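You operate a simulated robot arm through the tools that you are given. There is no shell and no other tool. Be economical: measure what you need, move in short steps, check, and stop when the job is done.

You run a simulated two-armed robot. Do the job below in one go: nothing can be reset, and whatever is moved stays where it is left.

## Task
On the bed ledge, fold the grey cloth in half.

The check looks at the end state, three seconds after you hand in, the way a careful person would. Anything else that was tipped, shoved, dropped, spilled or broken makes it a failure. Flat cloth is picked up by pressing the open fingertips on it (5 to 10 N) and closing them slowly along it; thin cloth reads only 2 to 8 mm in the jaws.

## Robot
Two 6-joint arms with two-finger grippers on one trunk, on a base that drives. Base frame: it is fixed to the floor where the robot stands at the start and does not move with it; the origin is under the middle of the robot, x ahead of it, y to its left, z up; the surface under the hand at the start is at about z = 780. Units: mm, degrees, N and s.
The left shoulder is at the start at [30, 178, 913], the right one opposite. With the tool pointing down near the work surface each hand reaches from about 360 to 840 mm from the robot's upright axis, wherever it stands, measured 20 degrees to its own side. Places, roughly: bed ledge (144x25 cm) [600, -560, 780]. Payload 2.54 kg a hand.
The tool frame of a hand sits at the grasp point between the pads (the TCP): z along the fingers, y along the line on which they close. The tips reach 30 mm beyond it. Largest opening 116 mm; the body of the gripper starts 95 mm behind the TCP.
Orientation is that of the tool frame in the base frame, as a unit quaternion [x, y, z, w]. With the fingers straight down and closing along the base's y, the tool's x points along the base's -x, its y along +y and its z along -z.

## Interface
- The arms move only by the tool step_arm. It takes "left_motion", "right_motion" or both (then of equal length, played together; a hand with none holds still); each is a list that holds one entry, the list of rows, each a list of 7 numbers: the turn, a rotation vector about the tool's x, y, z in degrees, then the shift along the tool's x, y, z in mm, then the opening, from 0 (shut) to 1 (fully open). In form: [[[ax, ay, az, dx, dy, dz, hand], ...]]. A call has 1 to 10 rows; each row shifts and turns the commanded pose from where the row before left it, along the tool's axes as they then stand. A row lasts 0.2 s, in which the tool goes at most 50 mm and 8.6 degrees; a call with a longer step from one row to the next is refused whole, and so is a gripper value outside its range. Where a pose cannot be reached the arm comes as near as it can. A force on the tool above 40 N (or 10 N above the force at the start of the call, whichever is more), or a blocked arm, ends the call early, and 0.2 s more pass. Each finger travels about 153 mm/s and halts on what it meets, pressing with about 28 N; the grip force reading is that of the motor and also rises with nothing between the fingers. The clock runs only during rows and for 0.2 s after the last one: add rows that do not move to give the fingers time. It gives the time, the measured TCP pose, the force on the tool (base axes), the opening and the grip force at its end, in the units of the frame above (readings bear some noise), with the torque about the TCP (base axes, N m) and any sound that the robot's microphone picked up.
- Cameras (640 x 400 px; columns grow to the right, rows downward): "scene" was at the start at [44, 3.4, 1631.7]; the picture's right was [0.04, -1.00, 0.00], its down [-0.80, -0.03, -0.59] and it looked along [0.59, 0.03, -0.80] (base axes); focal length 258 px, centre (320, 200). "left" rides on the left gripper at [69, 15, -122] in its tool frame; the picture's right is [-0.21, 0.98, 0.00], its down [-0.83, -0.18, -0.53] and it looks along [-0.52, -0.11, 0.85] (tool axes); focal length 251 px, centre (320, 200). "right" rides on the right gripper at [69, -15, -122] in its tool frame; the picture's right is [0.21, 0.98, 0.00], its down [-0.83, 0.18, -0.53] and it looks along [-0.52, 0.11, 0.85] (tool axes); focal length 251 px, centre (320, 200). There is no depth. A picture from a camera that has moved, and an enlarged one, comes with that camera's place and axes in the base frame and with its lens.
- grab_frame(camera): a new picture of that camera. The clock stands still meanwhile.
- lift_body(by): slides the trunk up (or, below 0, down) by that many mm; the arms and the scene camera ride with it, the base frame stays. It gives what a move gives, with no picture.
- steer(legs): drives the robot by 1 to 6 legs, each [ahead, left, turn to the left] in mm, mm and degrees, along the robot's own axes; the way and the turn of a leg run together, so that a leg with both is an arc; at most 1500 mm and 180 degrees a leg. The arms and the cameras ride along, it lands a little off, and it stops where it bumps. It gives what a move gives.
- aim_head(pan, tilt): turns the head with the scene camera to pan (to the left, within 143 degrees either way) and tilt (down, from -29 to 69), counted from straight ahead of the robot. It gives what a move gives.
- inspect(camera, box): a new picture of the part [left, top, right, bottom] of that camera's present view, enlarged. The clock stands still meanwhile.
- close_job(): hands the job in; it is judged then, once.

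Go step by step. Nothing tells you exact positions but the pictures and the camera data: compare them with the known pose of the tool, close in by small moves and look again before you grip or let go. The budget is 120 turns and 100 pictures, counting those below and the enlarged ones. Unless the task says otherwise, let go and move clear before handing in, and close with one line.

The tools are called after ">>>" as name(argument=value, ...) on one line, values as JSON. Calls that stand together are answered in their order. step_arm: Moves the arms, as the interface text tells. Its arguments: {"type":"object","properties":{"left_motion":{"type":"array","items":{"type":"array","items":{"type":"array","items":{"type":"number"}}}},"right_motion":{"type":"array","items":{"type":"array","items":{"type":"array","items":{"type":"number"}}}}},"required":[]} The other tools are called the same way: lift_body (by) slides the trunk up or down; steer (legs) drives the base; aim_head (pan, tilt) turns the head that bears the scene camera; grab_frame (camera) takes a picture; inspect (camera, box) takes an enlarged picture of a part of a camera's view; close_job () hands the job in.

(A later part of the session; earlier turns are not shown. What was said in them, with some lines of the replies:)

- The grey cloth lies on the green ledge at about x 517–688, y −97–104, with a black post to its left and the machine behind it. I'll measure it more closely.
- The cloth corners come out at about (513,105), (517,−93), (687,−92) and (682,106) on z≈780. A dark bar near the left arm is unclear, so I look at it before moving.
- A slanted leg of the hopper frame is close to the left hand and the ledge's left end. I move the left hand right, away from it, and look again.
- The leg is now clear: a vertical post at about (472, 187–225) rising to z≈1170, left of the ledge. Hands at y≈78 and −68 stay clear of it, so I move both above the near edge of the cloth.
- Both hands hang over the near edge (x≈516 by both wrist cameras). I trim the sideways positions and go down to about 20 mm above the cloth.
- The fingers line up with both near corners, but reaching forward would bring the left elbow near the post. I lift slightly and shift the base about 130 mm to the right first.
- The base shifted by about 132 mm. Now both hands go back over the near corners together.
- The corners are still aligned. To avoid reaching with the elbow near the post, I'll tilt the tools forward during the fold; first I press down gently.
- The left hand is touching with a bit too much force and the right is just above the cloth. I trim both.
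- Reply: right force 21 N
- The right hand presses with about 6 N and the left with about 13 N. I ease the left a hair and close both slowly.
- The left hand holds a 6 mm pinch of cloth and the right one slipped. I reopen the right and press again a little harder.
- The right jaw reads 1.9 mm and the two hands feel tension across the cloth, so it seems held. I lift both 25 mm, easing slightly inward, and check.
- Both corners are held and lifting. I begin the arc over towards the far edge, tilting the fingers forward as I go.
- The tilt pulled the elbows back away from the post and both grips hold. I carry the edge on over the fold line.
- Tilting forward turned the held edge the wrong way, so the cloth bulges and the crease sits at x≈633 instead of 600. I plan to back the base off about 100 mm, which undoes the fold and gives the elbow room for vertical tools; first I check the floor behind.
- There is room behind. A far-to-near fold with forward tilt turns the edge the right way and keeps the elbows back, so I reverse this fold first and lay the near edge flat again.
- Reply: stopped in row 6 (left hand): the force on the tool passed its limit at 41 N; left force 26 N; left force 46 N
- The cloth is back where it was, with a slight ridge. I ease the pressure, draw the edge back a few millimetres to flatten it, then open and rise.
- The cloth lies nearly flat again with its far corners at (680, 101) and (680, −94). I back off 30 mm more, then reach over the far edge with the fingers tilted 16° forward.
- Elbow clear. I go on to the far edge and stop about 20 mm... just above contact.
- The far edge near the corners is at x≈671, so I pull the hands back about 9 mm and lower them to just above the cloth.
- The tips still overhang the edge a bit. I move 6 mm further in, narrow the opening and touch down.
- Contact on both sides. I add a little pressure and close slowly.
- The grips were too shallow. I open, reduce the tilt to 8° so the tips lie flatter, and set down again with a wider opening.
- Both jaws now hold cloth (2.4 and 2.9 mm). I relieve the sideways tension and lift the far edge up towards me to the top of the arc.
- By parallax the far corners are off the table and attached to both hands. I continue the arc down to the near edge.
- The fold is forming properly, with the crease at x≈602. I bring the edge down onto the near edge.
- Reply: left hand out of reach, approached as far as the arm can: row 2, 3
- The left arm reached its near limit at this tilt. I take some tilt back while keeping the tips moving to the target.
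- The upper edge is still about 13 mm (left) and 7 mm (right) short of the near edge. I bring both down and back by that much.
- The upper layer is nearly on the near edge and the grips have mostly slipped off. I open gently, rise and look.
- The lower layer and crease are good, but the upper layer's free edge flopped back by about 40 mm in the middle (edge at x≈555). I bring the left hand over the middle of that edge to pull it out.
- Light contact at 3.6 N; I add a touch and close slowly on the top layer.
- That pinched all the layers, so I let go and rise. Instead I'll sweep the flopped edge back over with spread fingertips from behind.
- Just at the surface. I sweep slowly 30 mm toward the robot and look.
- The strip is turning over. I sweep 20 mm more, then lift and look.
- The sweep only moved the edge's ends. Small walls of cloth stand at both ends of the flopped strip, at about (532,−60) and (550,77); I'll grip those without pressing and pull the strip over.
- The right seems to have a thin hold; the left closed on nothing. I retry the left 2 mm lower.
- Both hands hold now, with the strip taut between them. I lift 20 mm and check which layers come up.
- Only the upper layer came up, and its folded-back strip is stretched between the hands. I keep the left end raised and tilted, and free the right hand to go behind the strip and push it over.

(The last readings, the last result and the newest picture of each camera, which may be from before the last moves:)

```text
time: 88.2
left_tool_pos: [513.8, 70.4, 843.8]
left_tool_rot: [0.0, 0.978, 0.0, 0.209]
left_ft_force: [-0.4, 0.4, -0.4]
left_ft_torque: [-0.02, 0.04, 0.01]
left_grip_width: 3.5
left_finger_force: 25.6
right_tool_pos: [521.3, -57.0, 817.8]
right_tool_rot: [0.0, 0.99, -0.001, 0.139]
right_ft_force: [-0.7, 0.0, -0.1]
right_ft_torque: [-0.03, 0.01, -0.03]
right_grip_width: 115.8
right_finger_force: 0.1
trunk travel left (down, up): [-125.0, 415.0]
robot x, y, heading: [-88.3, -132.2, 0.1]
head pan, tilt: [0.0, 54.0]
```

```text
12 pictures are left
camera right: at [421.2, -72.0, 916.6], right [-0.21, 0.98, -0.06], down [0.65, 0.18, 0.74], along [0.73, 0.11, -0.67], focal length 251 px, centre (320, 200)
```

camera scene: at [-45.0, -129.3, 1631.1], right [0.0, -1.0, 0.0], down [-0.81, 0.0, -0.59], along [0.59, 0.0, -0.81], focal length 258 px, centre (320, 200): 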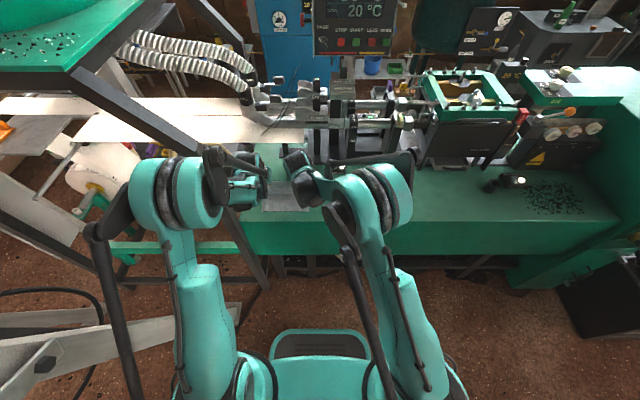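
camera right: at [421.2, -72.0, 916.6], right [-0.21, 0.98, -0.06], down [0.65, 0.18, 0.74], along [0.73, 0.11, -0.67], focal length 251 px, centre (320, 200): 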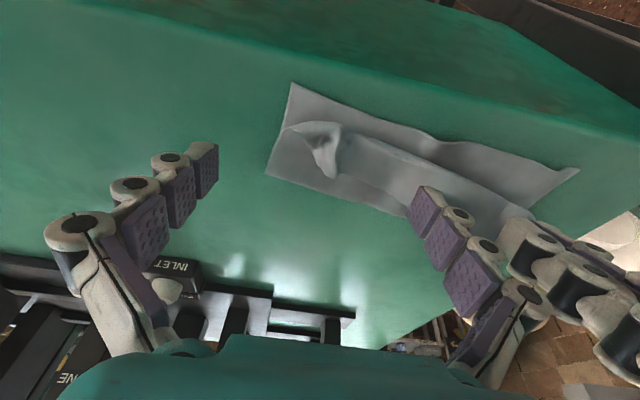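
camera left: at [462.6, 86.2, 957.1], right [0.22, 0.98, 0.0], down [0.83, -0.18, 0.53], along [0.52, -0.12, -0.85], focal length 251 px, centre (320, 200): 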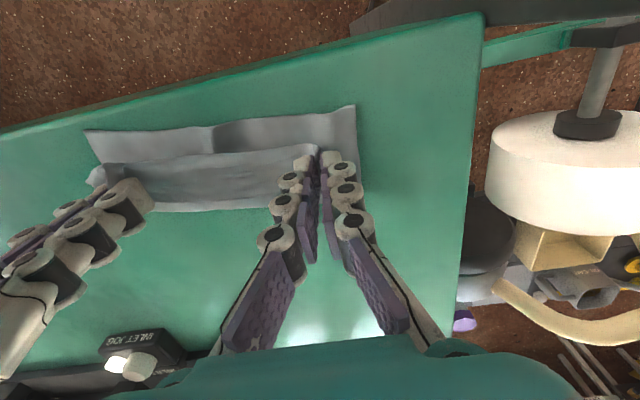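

>>> step_arm(right_motion=[[[0, 0, 0, 8, 0, -1.2, 1], [0, 0, 0, 7.7, 0, -2.2, 1], [0, 0, 0, 7.7, 0, -2.2, 1], [0, 0, 0, 7.7, 0, -2.2, 1], [0, 0, 0, 0, 0, 0, 1]]])

>>> inspect(camera="right", box=[240, 70, 600, 260])

```text
time: 89.4
left_tool_pos: [514.0, 70.5, 844.0]
left_tool_rot: [-0.001, 0.978, 0.001, 0.209]
left_ft_force: [1.7, -0.3, -0.6]
left_ft_torque: [-0.02, 0.01, -0.01]
left_grip_width: 3.5
left_finger_force: 33.6
right_tool_pos: [488.3, -57.4, 816.1]
right_tool_rot: [0.0, 0.99, 0.0, 0.139]
right_ft_force: [-0.5, 0.4, -0.1]
right_ft_torque: [0.05, -0.02, -0.03]
right_grip_width: 115.9
right_finger_force: 0.1
trunk travel left (down, up): [-125.0, 415.0]
robot x, y, heading: [-90.4, -133.4, 0.2]
head pan, tilt: [0.0, 54.0]
```

```text
1.78 times, centred on (420, 165) of right
camera zoom: at [389.4, -72.0, 915.3], right [-0.21, 0.98, -0.06], down [0.65, 0.18, 0.74], along [0.73, 0.11, -0.67], focal length 447 px, centre (142, 262)
```

zoom: 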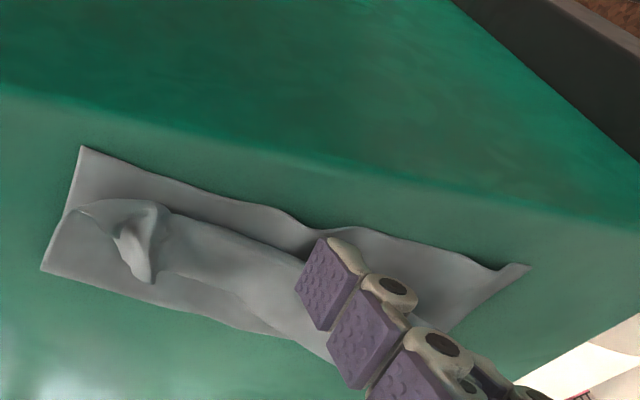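

The finger slid over the strip again. I'll undo this fold and repeat it with a cleaner edge grip; first the right hand regrips its wall of cloth at about (522,−54) without pressing.

>>> step_arm(left_motion=[[[0, 0, 0, 0, 0, 0, 0], [0, 0, 0, 0, 0, 0, 0], [0, 0, 0, 0, 2, 0, 0], [0, 0, 0, 0, 2, 0, 0], [0, 0, 0, 0, 0, 0, 0], [0, 0, 0, 0, 0, 0, 0], [0, 0, 0, 0, 0, 0, 0]]], right_motion=[[[0, 0, 0, -5.5, 0, -19.2, 1], [0, 8, 0, -5.5, 0, -19.2, 0.8], [0, 8, 0, -16, 1, 0, 0.6], [0, 0, 0, -17, 1, 0, 0.32], [0, 0, 0, 0, 0, 20, 0.32], [0, 0, 0, 0, 0, 21, 0.32], [0, 0, 0, 0, 0, 0, 0.32]]])

>>> step_arm(right_motion=[[[0, 0, 0, 0, 0, 0, 0.26], [0, 0, 0, 0, 0, 0, 0.2], [0, 0, 0, 0, 0, 0, 0.14], [0, 0, 0, 0, 0, 0, 0.09], [0, 0, 0, 0, 0, 0, 0.04], [0, 0, 0, 0, 0, 0, 0], [0, 0, 0, 0, 0, 0, 0]]])

```text
time: 91.0
left_tool_pos: [512.7, 73.5, 843.9]
left_tool_rot: [0.0, 0.978, 0.0, 0.209]
left_ft_force: [1.2, -0.5, -2.6]
left_ft_torque: [0.02, 0.01, 0.02]
left_grip_width: 4.1
left_finger_force: 32.9
right_tool_pos: [520.9, -55.1, 816.2]
right_tool_rot: [0.0, 1.0, 0.0, 0.001]
right_ft_force: [-1.1, 0.5, 0.6]
right_ft_torque: [0.01, 0.01, -0.02]
right_grip_width: 37.0
right_finger_force: 0.1
trunk travel left (down, up): [-125.0, 415.0]
robot x, y, heading: [-90.5, -134.0, -0.1]
head pan, tilt: [0.0, 54.0]
```

```text
time: 92.6
left_tool_pos: [513.5, 73.8, 843.2]
left_tool_rot: [0.0, 0.978, 0.0, 0.209]
left_ft_force: [0.2, -2.2, -1.8]
left_ft_torque: [-0.02, 0.05, -0.02]
left_grip_width: 4.2
left_finger_force: 28.9
right_tool_pos: [522.5, -54.6, 816.4]
right_tool_rot: [0.0, 1.0, 0.0, 0.0]
right_ft_force: [0.5, 0.5, -0.2]
right_ft_torque: [0.03, -0.05, 0.06]
right_grip_width: 2.6
right_finger_force: 25.3
trunk travel left (down, up): [-125.0, 415.0]
robot x, y, heading: [-90.4, -130.1, -0.2]
head pan, tilt: [0.0, 54.0]
```

Both hands hold again. I bring the right up level with the left and carry the edge back over to the far side.

>>> step_arm(left_motion=[[[0, 0, 0, 0, 0, 0, 0], [0, 0, 0, 0, 0, 0, 0], [0, 0, 0, 0, 0, 0, 0], [0, 0, 0, -15.8, 0, -5, 0], [0, 0, 0, -15.8, 0, -5, 0], [0, 2, 0, -16.8, 0, 1, 0], [0, 2, 0, -16.8, 0, 1, 0], [0, 2, 0, -18.5, 0, 11, 0], [0, 2, 0, -18.5, 0, 11, 0], [0, 0, 0, 0, 0, 0, 0]]], right_motion=[[[0, -8, 0, 1.2, 0, -9.5, 0], [0, -8, 0, 1.2, 0, -9.5, 0], [0, -8, 0, 1.2, 0, -9.5, 0], [0, 0, 0, -15.8, 0, -5, 0], [0, 0, 0, -15.8, 0, -5, 0], [0, 2, 0, -16.8, 0, 1, 0], [0, 2, 0, -16.8, 0, 1, 0], [0, 2, 0, -18.5, 0, 11, 0], [0, 2, 0, -18.5, 0, 11, 0], [0, 0, 0, 0, 0, 0, 0]]])

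>>> step_arm(left_motion=[[[0, 2, 0, -8.1, 0, 17.2, 0], [0, 2, 0, -8.1, 0, 17.3, 0], [0, 2, 0, -4.1, 0, 10, 0], [0, 2, 0, -4.1, 0, 10, 0], [0, 0, 0, 0, 0, 0, 0]]], right_motion=[[[0, 2, 0, -8.1, 0, 17.2, 0], [0, 2, 0, -8.1, 0, 17.3, 0], [0, 2, 0, -4.1, 0, 10, 0], [0, 2, 0, -4.1, 0, 10, 0], [0, 0, 0, 0, 0, 0, 0]]])

>>> grab_frame(camera="left")

```text
time: 94.8
left_tool_pos: [610.1, 73.1, 869.2]
left_tool_rot: [0.0, 0.99, 0.001, 0.139]
left_ft_force: [-0.2, -0.2, 2.3]
left_ft_torque: [-0.03, -0.01, -0.02]
left_grip_width: 0.9
left_finger_force: 22.2
right_tool_pos: [612.0, -54.7, 868.8]
right_tool_rot: [0.0, 0.99, 0.0, 0.139]
right_ft_force: [-0.2, 0.3, 1.1]
right_ft_torque: [-0.05, -0.03, 0.0]
right_grip_width: 0.9
right_finger_force: 23.2
trunk travel left (down, up): [-125.0, 415.0]
robot x, y, heading: [-89.5, -132.1, -0.2]
head pan, tilt: [0.0, 54.0]
```

```text
time: 96.0
left_tool_pos: [647.0, 74.0, 821.1]
left_tool_rot: [0.0, 0.998, 0.001, 0.069]
left_ft_force: [-0.6, 0.4, 2.5]
left_ft_torque: [-0.04, -0.03, -0.02]
left_grip_width: 1.0
left_finger_force: 23.5
right_tool_pos: [648.5, -54.3, 822.1]
right_tool_rot: [0.0, 0.998, 0.001, 0.07]
right_ft_force: [0.0, 1.4, -0.4]
right_ft_torque: [-0.15, 0.01, -0.04]
right_grip_width: 1.4
right_finger_force: 22.9
trunk travel left (down, up): [-125.0, 415.0]
robot x, y, heading: [-89.1, -128.4, -0.1]
head pan, tilt: [0.0, 54.0]
```

```text
10 pictures are left
camera left: at [563.1, 89.7, 932.9], right [0.21, 0.98, 0.03], down [0.74, -0.18, 0.64], along [0.63, -0.11, -0.76], focal length 251 px, centre (320, 200)
```

left: 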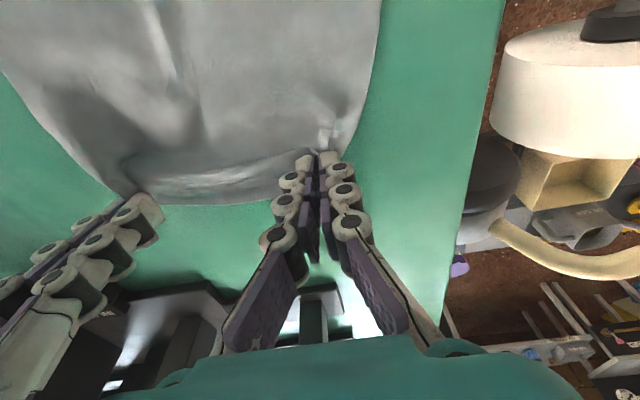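

The cloth is open again and held close to its edge. I lay it down, let go, and turn both grippers 90° so they close across the edge, which will keep the edge upright in the jaws.

>>> step_arm(left_motion=[[[0, 0, 0, -2.6, 1, 2.9, 0], [0, 0, 0, -2.6, 1, 2.9, 0], [0, 0, 0, 0, 0, 0, 0.08], [0, 0, 0, 0, 0, 0, 0.16], [0, 0, 0, -0.8, 0, -6, 0.2], [0, 0, 0, -3, 0, -20, 0.25], [0, 8, 0, -4, 0, -30, 0.25], [0, 0, 0, 0, 8, 0, 0.25]]], right_motion=[[[0, 0, 0, -2.6, -2, 2.9, 0], [0, 0, 0, -2.6, -2, 2.9, 0], [0, 0, 0, 0, 0, 0, 0.08], [0, 0, 0, 0, 0, 0, 0.16], [0, 0, 0, -0.8, 0, -6, 0.2], [0, 0, 0, -3, 0, -20, 0.25], [0, 8, 0, -4, 0, -30, 0.25], [0, 0, 0, 0, -10, 0, 0.25]]])

>>> step_arm(left_motion=[[[0, 0, -8.2, 0, 0, 0, 0.3], [0, 0, -8.2, 0, 0, 0, 0.3], [0, 0, -8.2, 0, 0, 0, 0.3], [0, 0, -8.2, 0, 0, 0, 0.3], [0, 0, -8.2, 0, 0, 0, 0.3], [0, 0, -8.2, 0, 0, 0, 0.3], [0, 0, -8.2, 0, 0, 0, 0.3], [0, 0, -8.2, 0, 0, 0, 0.3], [0, 0, -8.2, 0, 0, 0, 0.3], [0, 0, -8.2, 0, 0, 0, 0.3]]], right_motion=[[[0, 0, -8.2, 0, 0, 0, 0.3], [0, 0, -8.2, 0, 0, 0, 0.3], [0, 0, -8.2, 0, 0, 0, 0.3], [0, 0, -8.2, 0, 0, 0, 0.3], [0, 0, -8.2, 0, 0, 0, 0.3], [0, 0, -8.2, 0, 0, 0, 0.3], [0, 0, -8.2, 0, 0, 0, 0.3], [0, 0, -8.2, 0, 0, 0, 0.3], [0, 0, -8.2, 0, 0, 0, 0.3], [0, 0, -8.2, 0, 0, 0, 0.3]]])

>>> step_arm(left_motion=[[[0, 0, -8, 0, 0, 0, 0.3], [0, 0, 0, 0, 0, 0, 0.3]]], right_motion=[[[0, 0, -8, 0, 0, 0, 0.3], [0, 0, 0, 0, 0, 0, 0.3]]])

>>> grab_frame(camera="left")

```text
time: 97.8
left_tool_pos: [653.1, 83.4, 872.5]
left_tool_rot: [-0.001, 1.0, 0.001, 0.001]
left_ft_force: [-0.9, -0.5, 0.0]
left_ft_torque: [-0.02, 0.0, 0.01]
left_grip_width: 28.9
left_finger_force: 0.1
right_tool_pos: [655.3, -69.2, 875.4]
right_tool_rot: [0.0, 1.0, 0.0, -0.001]
right_ft_force: [-1.2, -0.3, 0.6]
right_ft_torque: [0.04, 0.0, 0.02]
right_grip_width: 29.3
right_finger_force: 0.1
trunk travel left (down, up): [-125.0, 415.0]
robot x, y, heading: [-88.6, -130.8, -0.1]
head pan, tilt: [0.0, 54.0]
```

```text
time: 100.0
left_tool_pos: [653.6, 83.3, 872.8]
left_tool_rot: [-0.657, 0.754, -0.001, 0.0]
left_ft_force: [0.0, -0.1, 1.1]
left_ft_torque: [-0.02, -0.03, 0.0]
left_grip_width: 34.8
left_finger_force: 0.0
right_tool_pos: [654.2, -68.6, 872.5]
right_tool_rot: [-0.657, 0.754, 0.0, 0.001]
right_ft_force: [-0.6, 0.3, -0.9]
right_ft_torque: [-0.01, 0.02, -0.01]
right_grip_width: 34.8
right_finger_force: 0.0
trunk travel left (down, up): [-125.0, 415.0]
robot x, y, heading: [-87.3, -131.0, -0.4]
head pan, tilt: [0.0, 54.0]
```

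```text
time: 100.6
left_tool_pos: [653.9, 84.9, 872.4]
left_tool_rot: [-0.707, 0.707, -0.001, 0.001]
left_ft_force: [-0.1, -0.1, 0.0]
left_ft_torque: [-0.04, -0.02, -0.01]
left_grip_width: 34.9
left_finger_force: 0.1
right_tool_pos: [655.5, -68.2, 873.4]
right_tool_rot: [0.707, -0.707, 0.001, 0.0]
right_ft_force: [-0.5, 0.3, 0.0]
right_ft_torque: [0.03, -0.02, 0.0]
right_grip_width: 34.7
right_finger_force: 0.1
trunk travel left (down, up): [-125.0, 415.0]
robot x, y, heading: [-88.6, -128.9, -0.0]
head pan, tilt: [0.0, 54.0]
```

```text
9 pictures are left
camera left: at [639.9, 15.9, 994.5], right [-0.98, 0.21, 0.0], down [0.18, 0.83, 0.53], along [0.12, 0.52, -0.85], focal length 251 px, centre (320, 200)
```

left: 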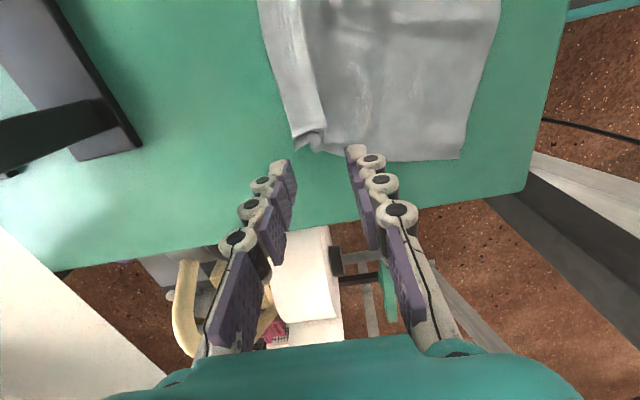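

>>> inspect(camera="scene", box=[230, 150, 342, 220])

```text
5.71 times, centred on (286, 185) of scene
camera zoom: at [-45.7, -129.3, 1631.1], right [0.0, -1.0, 0.0], down [-0.81, 0.0, -0.59], along [0.59, 0.0, -0.81], focal length 1474 px, centre (514, 286)
```

zoom: 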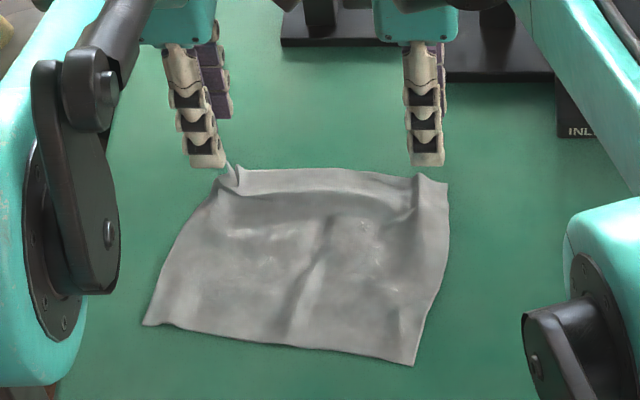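

The cloth lies open again, slightly turned: far corners (679,83) and (669,−79), near corners (539,128) and (507,−60). With the grippers now closing across the edge, I'll take the near edge and fold it to the far one.

>>> step_arm(left_motion=[[[0, 0, 0, -3.8, 19.7, 0, 0.2], [0, 0, 0, -3.8, 19.7, 0, 0.2], [0, 0, 0, -3.8, 19.7, 0, 0.2], [0, 0, 0, -3.8, 19.7, 0, 0.2], [0, 0, 0, -3.8, 19.7, 0, 0.2], [0, 0, 0, -4, 19.5, 0, 0.2], [0, 0, 0, 0, 0, 20, 0.2], [0, 0, 0, 0, 0, 24, 0.2], [0, 0, 0, 0, 0, 0, 0.2]]], right_motion=[[[0, 0, 0, -4.3, 24.3, 0, 0.2], [0, 0, 0, -4.3, 24.3, 0, 0.2], [0, 0, 0, -4.3, 24.3, 0, 0.2], [0, 0, 0, -4.3, 24.3, 0, 0.2], [0, 0, 0, -4.3, 24.3, 0, 0.2], [0, 0, 0, -4.5, 24, 0, 0.2], [0, 0, 0, 0, 0, 20, 0.2], [0, 0, 0, 0, 0, 24, 0.2], [0, 0, 0, 0, 0, 0, 0.2]]])

>>> grab_frame(camera="left")

>>> grab_frame(camera="right")

```text
time: 102.6
left_tool_pos: [536.4, 106.8, 828.5]
left_tool_rot: [-0.707, 0.707, -0.001, 0.001]
left_ft_force: [-0.1, -0.3, 0.2]
left_ft_torque: [0.03, -0.04, 0.01]
left_grip_width: 23.0
left_finger_force: 0.1
right_tool_pos: [510.8, -42.3, 829.6]
right_tool_rot: [0.707, -0.707, 0.0, 0.0]
right_ft_force: [0.4, 0.3, 0.5]
right_ft_torque: [-0.01, -0.02, -0.02]
right_grip_width: 23.3
right_finger_force: 0.1
trunk travel left (down, up): [-125.0, 415.0]
robot x, y, heading: [-91.1, -130.9, 0.2]
head pan, tilt: [0.0, 54.0]
```

```text
7 pictures are left
camera left: at [521.7, 39.1, 950.5], right [-0.98, 0.22, 0.0], down [0.18, 0.83, 0.53], along [0.12, 0.52, -0.85], focal length 251 px, centre (320, 200)
```

left: 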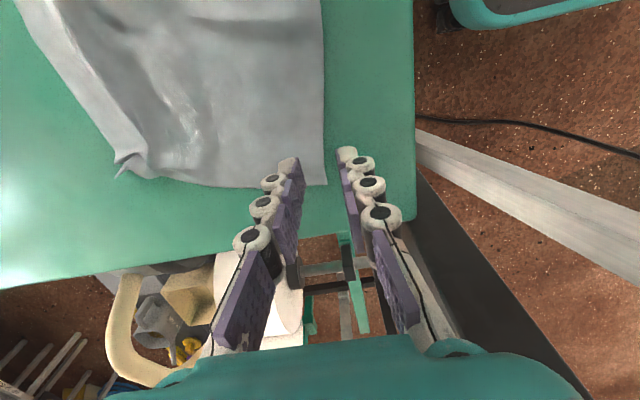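

```text
6 pictures are left
camera right: at [525.3, -111.2, 952.9], right [-0.98, -0.21, 0.0], down [-0.18, 0.83, 0.53], along [-0.11, 0.52, -0.85], focal length 251 px, centre (320, 200)
```

right: 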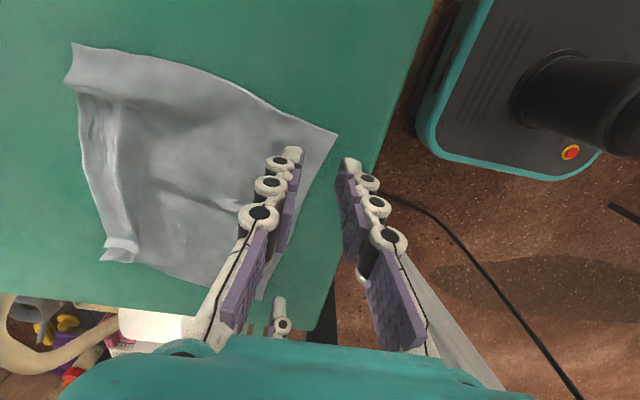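

Both grippers straddle the near edge about 15 mm from its corners. I touch down.

>>> step_arm(left_motion=[[[0, 0, 0, 0, 0, 8, 0.2], [0, 0, 0, 0, 0, 8.5, 0.2], [0, 0, 0, 0, 0, 0.7, 0.2], [0, 0, 0, 0, 0, 0, 0.2]]], right_motion=[[[0, 0, 0, 0, 0, 8.5, 0.2], [0, 0, 0, 0, 0, 8.5, 0.2], [0, 0, 0, 0, 0, 0.7, 0.2], [0, 0, 0, 0, 0, 0, 0.2]]])

```text
time: 103.6
left_tool_pos: [536.1, 108.4, 811.4]
left_tool_rot: [-0.707, 0.707, -0.001, 0.001]
left_ft_force: [0.8, -0.1, 0.7]
left_ft_torque: [-0.04, 0.0, -0.01]
left_grip_width: 23.2
left_finger_force: 0.2
right_tool_pos: [509.8, -41.6, 811.1]
right_tool_rot: [-0.707, 0.707, 0.0, 0.0]
right_ft_force: [0.2, 0.1, 0.4]
right_ft_torque: [-0.01, 0.02, 0.0]
right_grip_width: 23.2
right_finger_force: 0.0
trunk travel left (down, up): [-125.0, 415.0]
robot x, y, heading: [-90.0, -130.1, -0.0]
head pan, tilt: [0.0, 54.0]
```

>>> step_arm(left_motion=[[[0, 0, 0, 0, 0, 0.8, 0.2], [0, 0, 0, 0, 0, 0, 0.2]]], right_motion=[[[0, 0, 0, 0, 0, 0.8, 0.2], [0, 0, 0, 0, 0, 0, 0.2]]])

```text
time: 104.2
left_tool_pos: [535.9, 107.1, 810.1]
left_tool_rot: [0.707, -0.707, 0.001, 0.0]
left_ft_force: [0.6, -0.3, 7.4]
left_ft_torque: [0.02, -0.13, 0.0]
left_grip_width: 23.2
left_finger_force: 0.1
right_tool_pos: [509.3, -43.7, 811.0]
right_tool_rot: [0.707, -0.707, 0.0, 0.0]
right_ft_force: [-0.6, 0.9, 0.2]
right_ft_torque: [0.01, -0.03, 0.0]
right_grip_width: 23.3
right_finger_force: 0.1
trunk travel left (down, up): [-125.0, 415.0]
robot x, y, heading: [-88.9, -131.2, -0.0]
head pan, tilt: [0.0, 54.0]
```

>>> step_arm(left_motion=[[[0, 0, 0, 0, 0, 0.1, 0.2], [0, 0, 0, 0, 0, 0, 0.2]]], right_motion=[[[0, 0, 0, 0, 0, 0.8, 0.2], [0, 0, 0, 0, 0, 0, 0.2]]])

```text
time: 104.8
left_tool_pos: [536.0, 106.8, 810.7]
left_tool_rot: [-0.707, 0.708, 0.0, 0.0]
left_ft_force: [1.0, 1.2, 4.4]
left_ft_torque: [0.0, -0.11, 0.03]
left_grip_width: 23.4
left_finger_force: 0.4
right_tool_pos: [508.8, -42.3, 811.2]
right_tool_rot: [-0.706, 0.708, 0.0, 0.0]
right_ft_force: [1.7, 1.0, 11.3]
right_ft_torque: [0.01, -0.24, 0.03]
right_grip_width: 23.6
right_finger_force: 0.0
trunk travel left (down, up): [-125.0, 415.0]
robot x, y, heading: [-93.0, -131.1, 0.1]
head pan, tilt: [0.0, 54.0]
```

The right presses with 11 N and the left with about 5 N; I add a bit on the left and close both slowly.

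>>> step_arm(left_motion=[[[0, 0, 0, 0, 0, 0.4, 0.2], [0, 0, 0, 0, 0, 0, 0.175], [0, 0, 0, 0, 0, 0.1, 0.15], [0, 0, 0, 0, 0, 0, 0.125], [0, 0, 0, 0, 0, 0.1, 0.1], [0, 0, 0, 0, 0, 0.1, 0.075], [0, 0, 0, 0, 0, 0, 0.05], [0, 0, 0, 0, 0, 0, 0.025], [0, 0, 0, 0, 0, 0, 0], [0, 0, 0, 0, 0, 0, 0]]], right_motion=[[[0, 0, 0, 0, 0, 0, 0.2], [0, 0, 0, 0, 0, 0, 0.175], [0, 0, 0, 0, 0, 0.1, 0.15], [0, 0, 0, 0, 0, 0, 0.125], [0, 0, 0, 0, 0, 0.1, 0.1], [0, 0, 0, 0, 0, 0.1, 0.075], [0, 0, 0, 0, 0, 0, 0.05], [0, 0, 0, 0, 0, 0, 0.025], [0, 0, 0, 0, 0, 0, 0], [0, 0, 0, 0, 0, 0, 0]]])

```text
time: 107.0
left_tool_pos: [536.1, 107.0, 810.1]
left_tool_rot: [-0.707, 0.707, 0.0, 0.001]
left_ft_force: [-0.2, -0.2, -1.8]
left_ft_torque: [0.02, -0.01, -0.01]
left_grip_width: 3.7
left_finger_force: 28.1
right_tool_pos: [510.4, -44.1, 809.1]
right_tool_rot: [-0.707, 0.707, 0.0, 0.0]
right_ft_force: [0.6, 0.5, 0.3]
right_ft_torque: [-0.01, -0.02, -0.01]
right_grip_width: 2.5
right_finger_force: 25.8
trunk travel left (down, up): [-125.0, 415.0]
robot x, y, heading: [-89.5, -131.0, -0.1]
head pan, tilt: [0.0, 54.0]
```

Both edges are pinched (3.7 and 2.5 mm) and stand upright in the jaws. I carry them up and over, aiming at the matching far corners.

>>> step_arm(left_motion=[[[0, 0, 0, 1, -4.7, -16.7, 0], [0, 0, 0, 1, -4.7, -16.8, 0], [0, 0, 0, 2.5, -12.9, -12.2, 0], [0, 0, 0, 2.5, -12.9, -12.3, 0], [1.5, 0, 0, 3.5, -17, -4, 0], [1.5, 0, 0, 3.5, -16.9, -4.1, 0], [1.5, 0, 0, 3.5, -16.4, 5.9, 0], [1.5, 0, 0, 3.5, -16.5, 5.9, 0], [0, 0, 0, 0, 0, 0, 0]]], right_motion=[[[0, 0, 0, 1, -5.3, -19, 0], [0, 0, 0, 1, -5.4, -19, 0], [0, 0, 0, 2.5, -14.6, -13.7, 0], [0, 0, 0, 2.5, -14.7, -13.8, 0], [1.5, 0, 0, 3.5, -19.3, -4.5, 0], [1.5, 0, 0, 3.5, -19.3, -4.5, 0], [1.5, 0, 0, 3.5, -18.8, 6.6, 0], [1.5, 0, 0, 3.5, -18.8, 6.6, 0], [0, 0, 0, 0, 0, 0, 0]]])

>>> inspect(camera="scene", box=[230, 150, 342, 220])

```text
time: 109.0
left_tool_pos: [638.2, 86.9, 867.6]
left_tool_rot: [-0.706, 0.706, -0.038, 0.037]
left_ft_force: [-0.6, 0.4, 0.4]
left_ft_torque: [0.01, -0.02, -0.01]
left_grip_width: 4.4
left_finger_force: 24.5
right_tool_pos: [627.7, -65.1, 874.5]
right_tool_rot: [0.706, -0.706, 0.037, -0.038]
right_ft_force: [-0.3, 0.4, -0.6]
right_ft_torque: [-0.02, 0.01, -0.01]
right_grip_width: 1.2
right_finger_force: 22.6
trunk travel left (down, up): [-125.0, 415.0]
robot x, y, heading: [-91.7, -130.9, 0.2]
head pan, tilt: [0.0, 54.0]
```

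```text
5.71 times, centred on (286, 185) of scene
camera zoom: at [-46.1, -129.2, 1631.2], right [0.0, -1.0, 0.0], down [-0.81, 0.0, -0.59], along [0.59, 0.0, -0.81], focal length 1474 px, centre (514, 286)
```

zoom: 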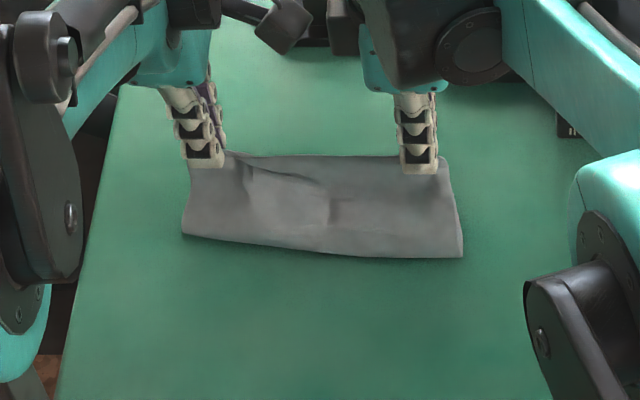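

The fold looks clean, with the crease at x≈600–618. I bring the edge down onto the far edge.

>>> step_arm(left_motion=[[[1.5, 0, 0, 2.5, -10.4, 13.8, 0], [1.5, 0, 0, 2.5, -10.4, 13.8, 0], [1.5, 0, 0, 1.5, -1.3, 15, 0], [1.5, 0, 0, 1.5, -1.2, 13, 0], [0, 0, 0, 0, 0, 0, 0]]], right_motion=[[[1.5, 0, 0, 2.5, -11.9, 15.5, 0], [1.5, 0, 0, 2.5, -12, 15.6, 0], [1.5, 0, 0, 1.5, -1.5, 17, 0], [1.5, 0, 0, 1.5, -1.4, 15, 0], [0, 0, 0, 0, 0, 0, 0]]])

>>> inspect(camera="scene", box=[230, 150, 342, 220])

```text
time: 110.2
left_tool_pos: [670.0, 78.9, 813.3]
left_tool_rot: [-0.703, 0.703, -0.074, 0.075]
left_ft_force: [0.1, 0.6, -0.9]
left_ft_torque: [-0.03, 0.01, 0.05]
left_grip_width: 2.5
left_finger_force: 24.0
right_tool_pos: [663.0, -72.3, 814.1]
right_tool_rot: [-0.703, 0.704, -0.074, 0.073]
right_ft_force: [0.0, 0.1, 0.3]
right_ft_torque: [0.01, 0.02, 0.0]
right_grip_width: 3.2
right_finger_force: 25.3
trunk travel left (down, up): [-125.0, 415.0]
robot x, y, heading: [-86.9, -130.1, -0.2]
head pan, tilt: [0.0, 54.0]
```

```text
5.71 times, centred on (286, 185) of scene
camera zoom: at [-46.1, -129.4, 1631.2], right [0.0, -1.0, 0.0], down [-0.81, 0.0, -0.59], along [0.59, 0.0, -0.81], focal length 1474 px, centre (514, 286)
```

zoom: 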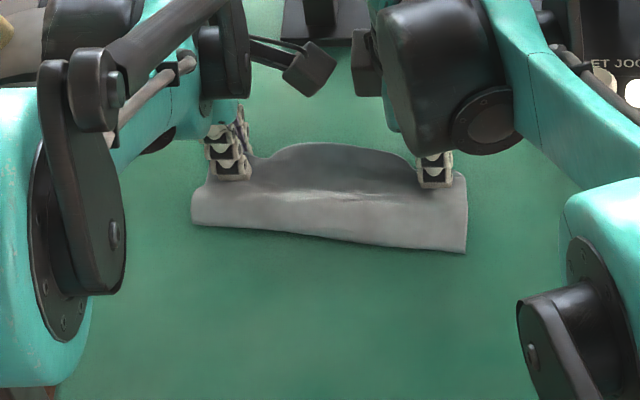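

The upper edge is down near the far edge. I spread the hands slightly to straighten it, shift back 8 mm, then open a little and push the upright edge over as I let go.

>>> step_arm(left_motion=[[[0, 0, 0, -2.5, 4, -1, 0], [0, 0, 0, -2.5, 4, -0.8, 0], [0, 0, 0, 0, 0.3, 1.5, 0], [0, 0, 0, 0, 0, 0, 0.06], [0, 0, 0, 0, 0, 0, 0.12], [0, 0, 0, 0, -5, 1, 0.13], [0, 0, 0, 0, -5, 1, 0.13], [0, 0, 0, 0, -4.5, 1, 0.13], [0, 0, 0, 0, 0, 0, 0.13]]], right_motion=[[[0, 0, 0, 2.5, 4, -1, 0], [0, 0, 0, 2.5, 4, -0.8, 0], [0, 0, 0, 0, 0.3, 1.5, 0], [0, 0, 0, 0, 0, 0, 0.06], [0, 0, 0, 0, 0, 0, 0.12], [0, 0, 0, 0, -5, 1, 0.13], [0, 0, 0, 0, -5, 1, 0.13], [0, 0, 0, 0, -4.5, 1, 0.13], [0, 0, 0, 0, 0, 0, 0.13]]])

>>> step_arm(left_motion=[[[0, 0, 0, 0, -3, -8, 0.16], [0, 0, 0, 0, -4, -19, 0.2], [0, 0, 0, 0, -5, -25, 0.2], [0, 0, 0, 0, -5, -25, 0.2], [0, 0, 0, 0, 0, 0, 0.2]]], right_motion=[[[0, 0, 0, 0, -3, -8, 0.16], [0, 0, 0, 0, -4, -19, 0.2], [0, 0, 0, 0, -5, -25, 0.2], [0, 0, 0, 0, -5, -25, 0.2], [0, 0, 0, 0, 0, 0, 0.2]]])

>>> inspect(camera="scene", box=[238, 155, 318, 205])

```text
time: 112.2
left_tool_pos: [676.0, 82.7, 813.1]
left_tool_rot: [-0.703, 0.704, -0.074, 0.074]
left_ft_force: [0.2, 0.8, 2.9]
left_ft_torque: [-0.03, 0.06, -0.03]
left_grip_width: 14.7
left_finger_force: 0.0
right_tool_pos: [669.1, -76.6, 813.8]
right_tool_rot: [0.704, -0.703, 0.074, -0.074]
right_ft_force: [-0.9, 0.1, 4.2]
right_ft_torque: [-0.04, 0.08, -0.04]
right_grip_width: 14.2
right_finger_force: 0.1
trunk travel left (down, up): [-125.0, 415.0]
robot x, y, heading: [-91.4, -126.2, 0.2]
head pan, tilt: [0.0, 54.0]
```

```text
time: 113.4
left_tool_pos: [676.7, 83.7, 891.7]
left_tool_rot: [-0.703, 0.703, -0.073, 0.074]
left_ft_force: [0.0, -0.4, 1.1]
left_ft_torque: [-0.01, -0.03, -0.01]
left_grip_width: 23.0
left_finger_force: 0.1
right_tool_pos: [669.8, -76.8, 892.5]
right_tool_rot: [-0.703, 0.704, -0.074, 0.075]
right_ft_force: [-0.5, 0.2, 0.1]
right_ft_torque: [0.05, 0.02, -0.01]
right_grip_width: 23.0
right_finger_force: 0.0
trunk travel left (down, up): [-125.0, 415.0]
robot x, y, heading: [-90.0, -130.7, 0.1]
head pan, tilt: [0.0, 54.0]
```

```text
8.00 times, centred on (278, 180) of scene
camera zoom: at [-45.1, -129.2, 1631.0], right [0.0, -1.0, 0.0], down [-0.81, 0.0, -0.59], along [0.59, 0.0, -0.81], focal length 2063 px, centre (656, 360)
```

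zoom: 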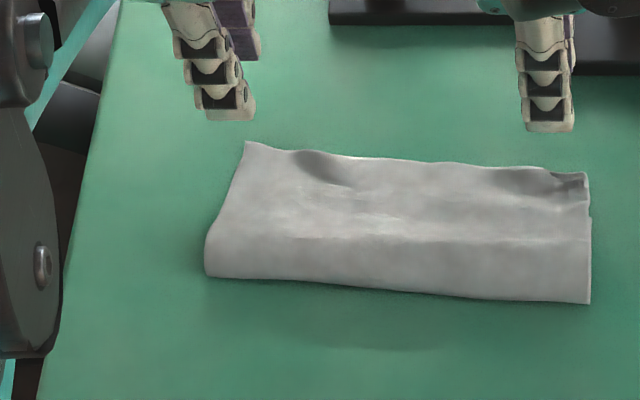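

The cloth now lies folded in half, with the upper edge on the far edge and one straight crease towards the robot. I raise the hands clear.

>>> step_arm(left_motion=[[[0, 0, 0, 0, 0, -25, 0.2], [0, 0, 0, 0, 0, -25, 0.2], [0, 0, 0, 0, 0, -20, 0.2], [0, 0, 0, 0, 0, 0, 0.2]]], right_motion=[[[0, 0, 0, 0, 0, -25, 0.2], [0, 0, 0, 0, 0, -25, 0.2], [0, 0, 0, 0, 0, -20, 0.2], [0, 0, 0, 0, 0, 0, 0.2]]])

>>> grab_frame(camera="scene")

```text
time: 114.4
left_tool_pos: [662.7, 83.0, 961.1]
left_tool_rot: [-0.703, 0.704, -0.074, 0.073]
left_ft_force: [0.3, 0.0, 0.6]
left_ft_torque: [0.0, 0.03, -0.04]
left_grip_width: 23.2
left_finger_force: 0.1
right_tool_pos: [654.5, -76.5, 960.1]
right_tool_rot: [-0.703, 0.704, -0.075, 0.074]
right_ft_force: [-0.4, 0.5, 0.2]
right_ft_torque: [-0.03, 0.0, -0.01]
right_grip_width: 23.1
right_finger_force: 0.0
trunk travel left (down, up): [-125.0, 415.0]
robot x, y, heading: [-86.3, -127.9, -0.0]
head pan, tilt: [0.0, 54.0]
```

```text
2 pictures are left
camera scene: at [-45.0, -129.2, 1631.0], right [0.0, -1.0, 0.0], down [-0.81, 0.0, -0.59], along [0.59, 0.0, -0.81], focal length 258 px, centre (320, 200)
```

scene: 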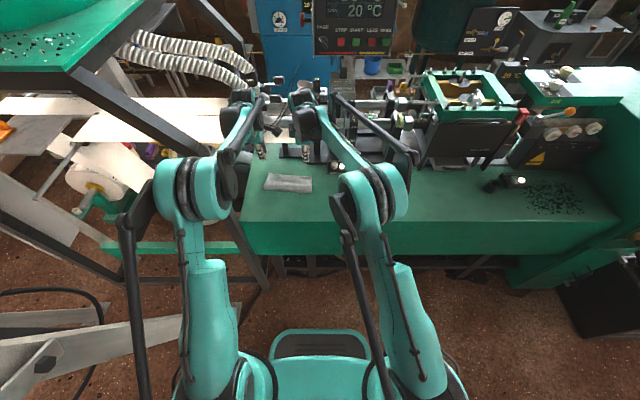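

The cloth lies folded in half on the ledge, nothing else looks disturbed, and the hands are clear, so I hand in.

>>> close_job()

```text
The job is handed in.
```

The grey cloth is folded in half on the bed ledge, with a small tuck at its far right corner; both hands are clear and nothing else looks disturbed.
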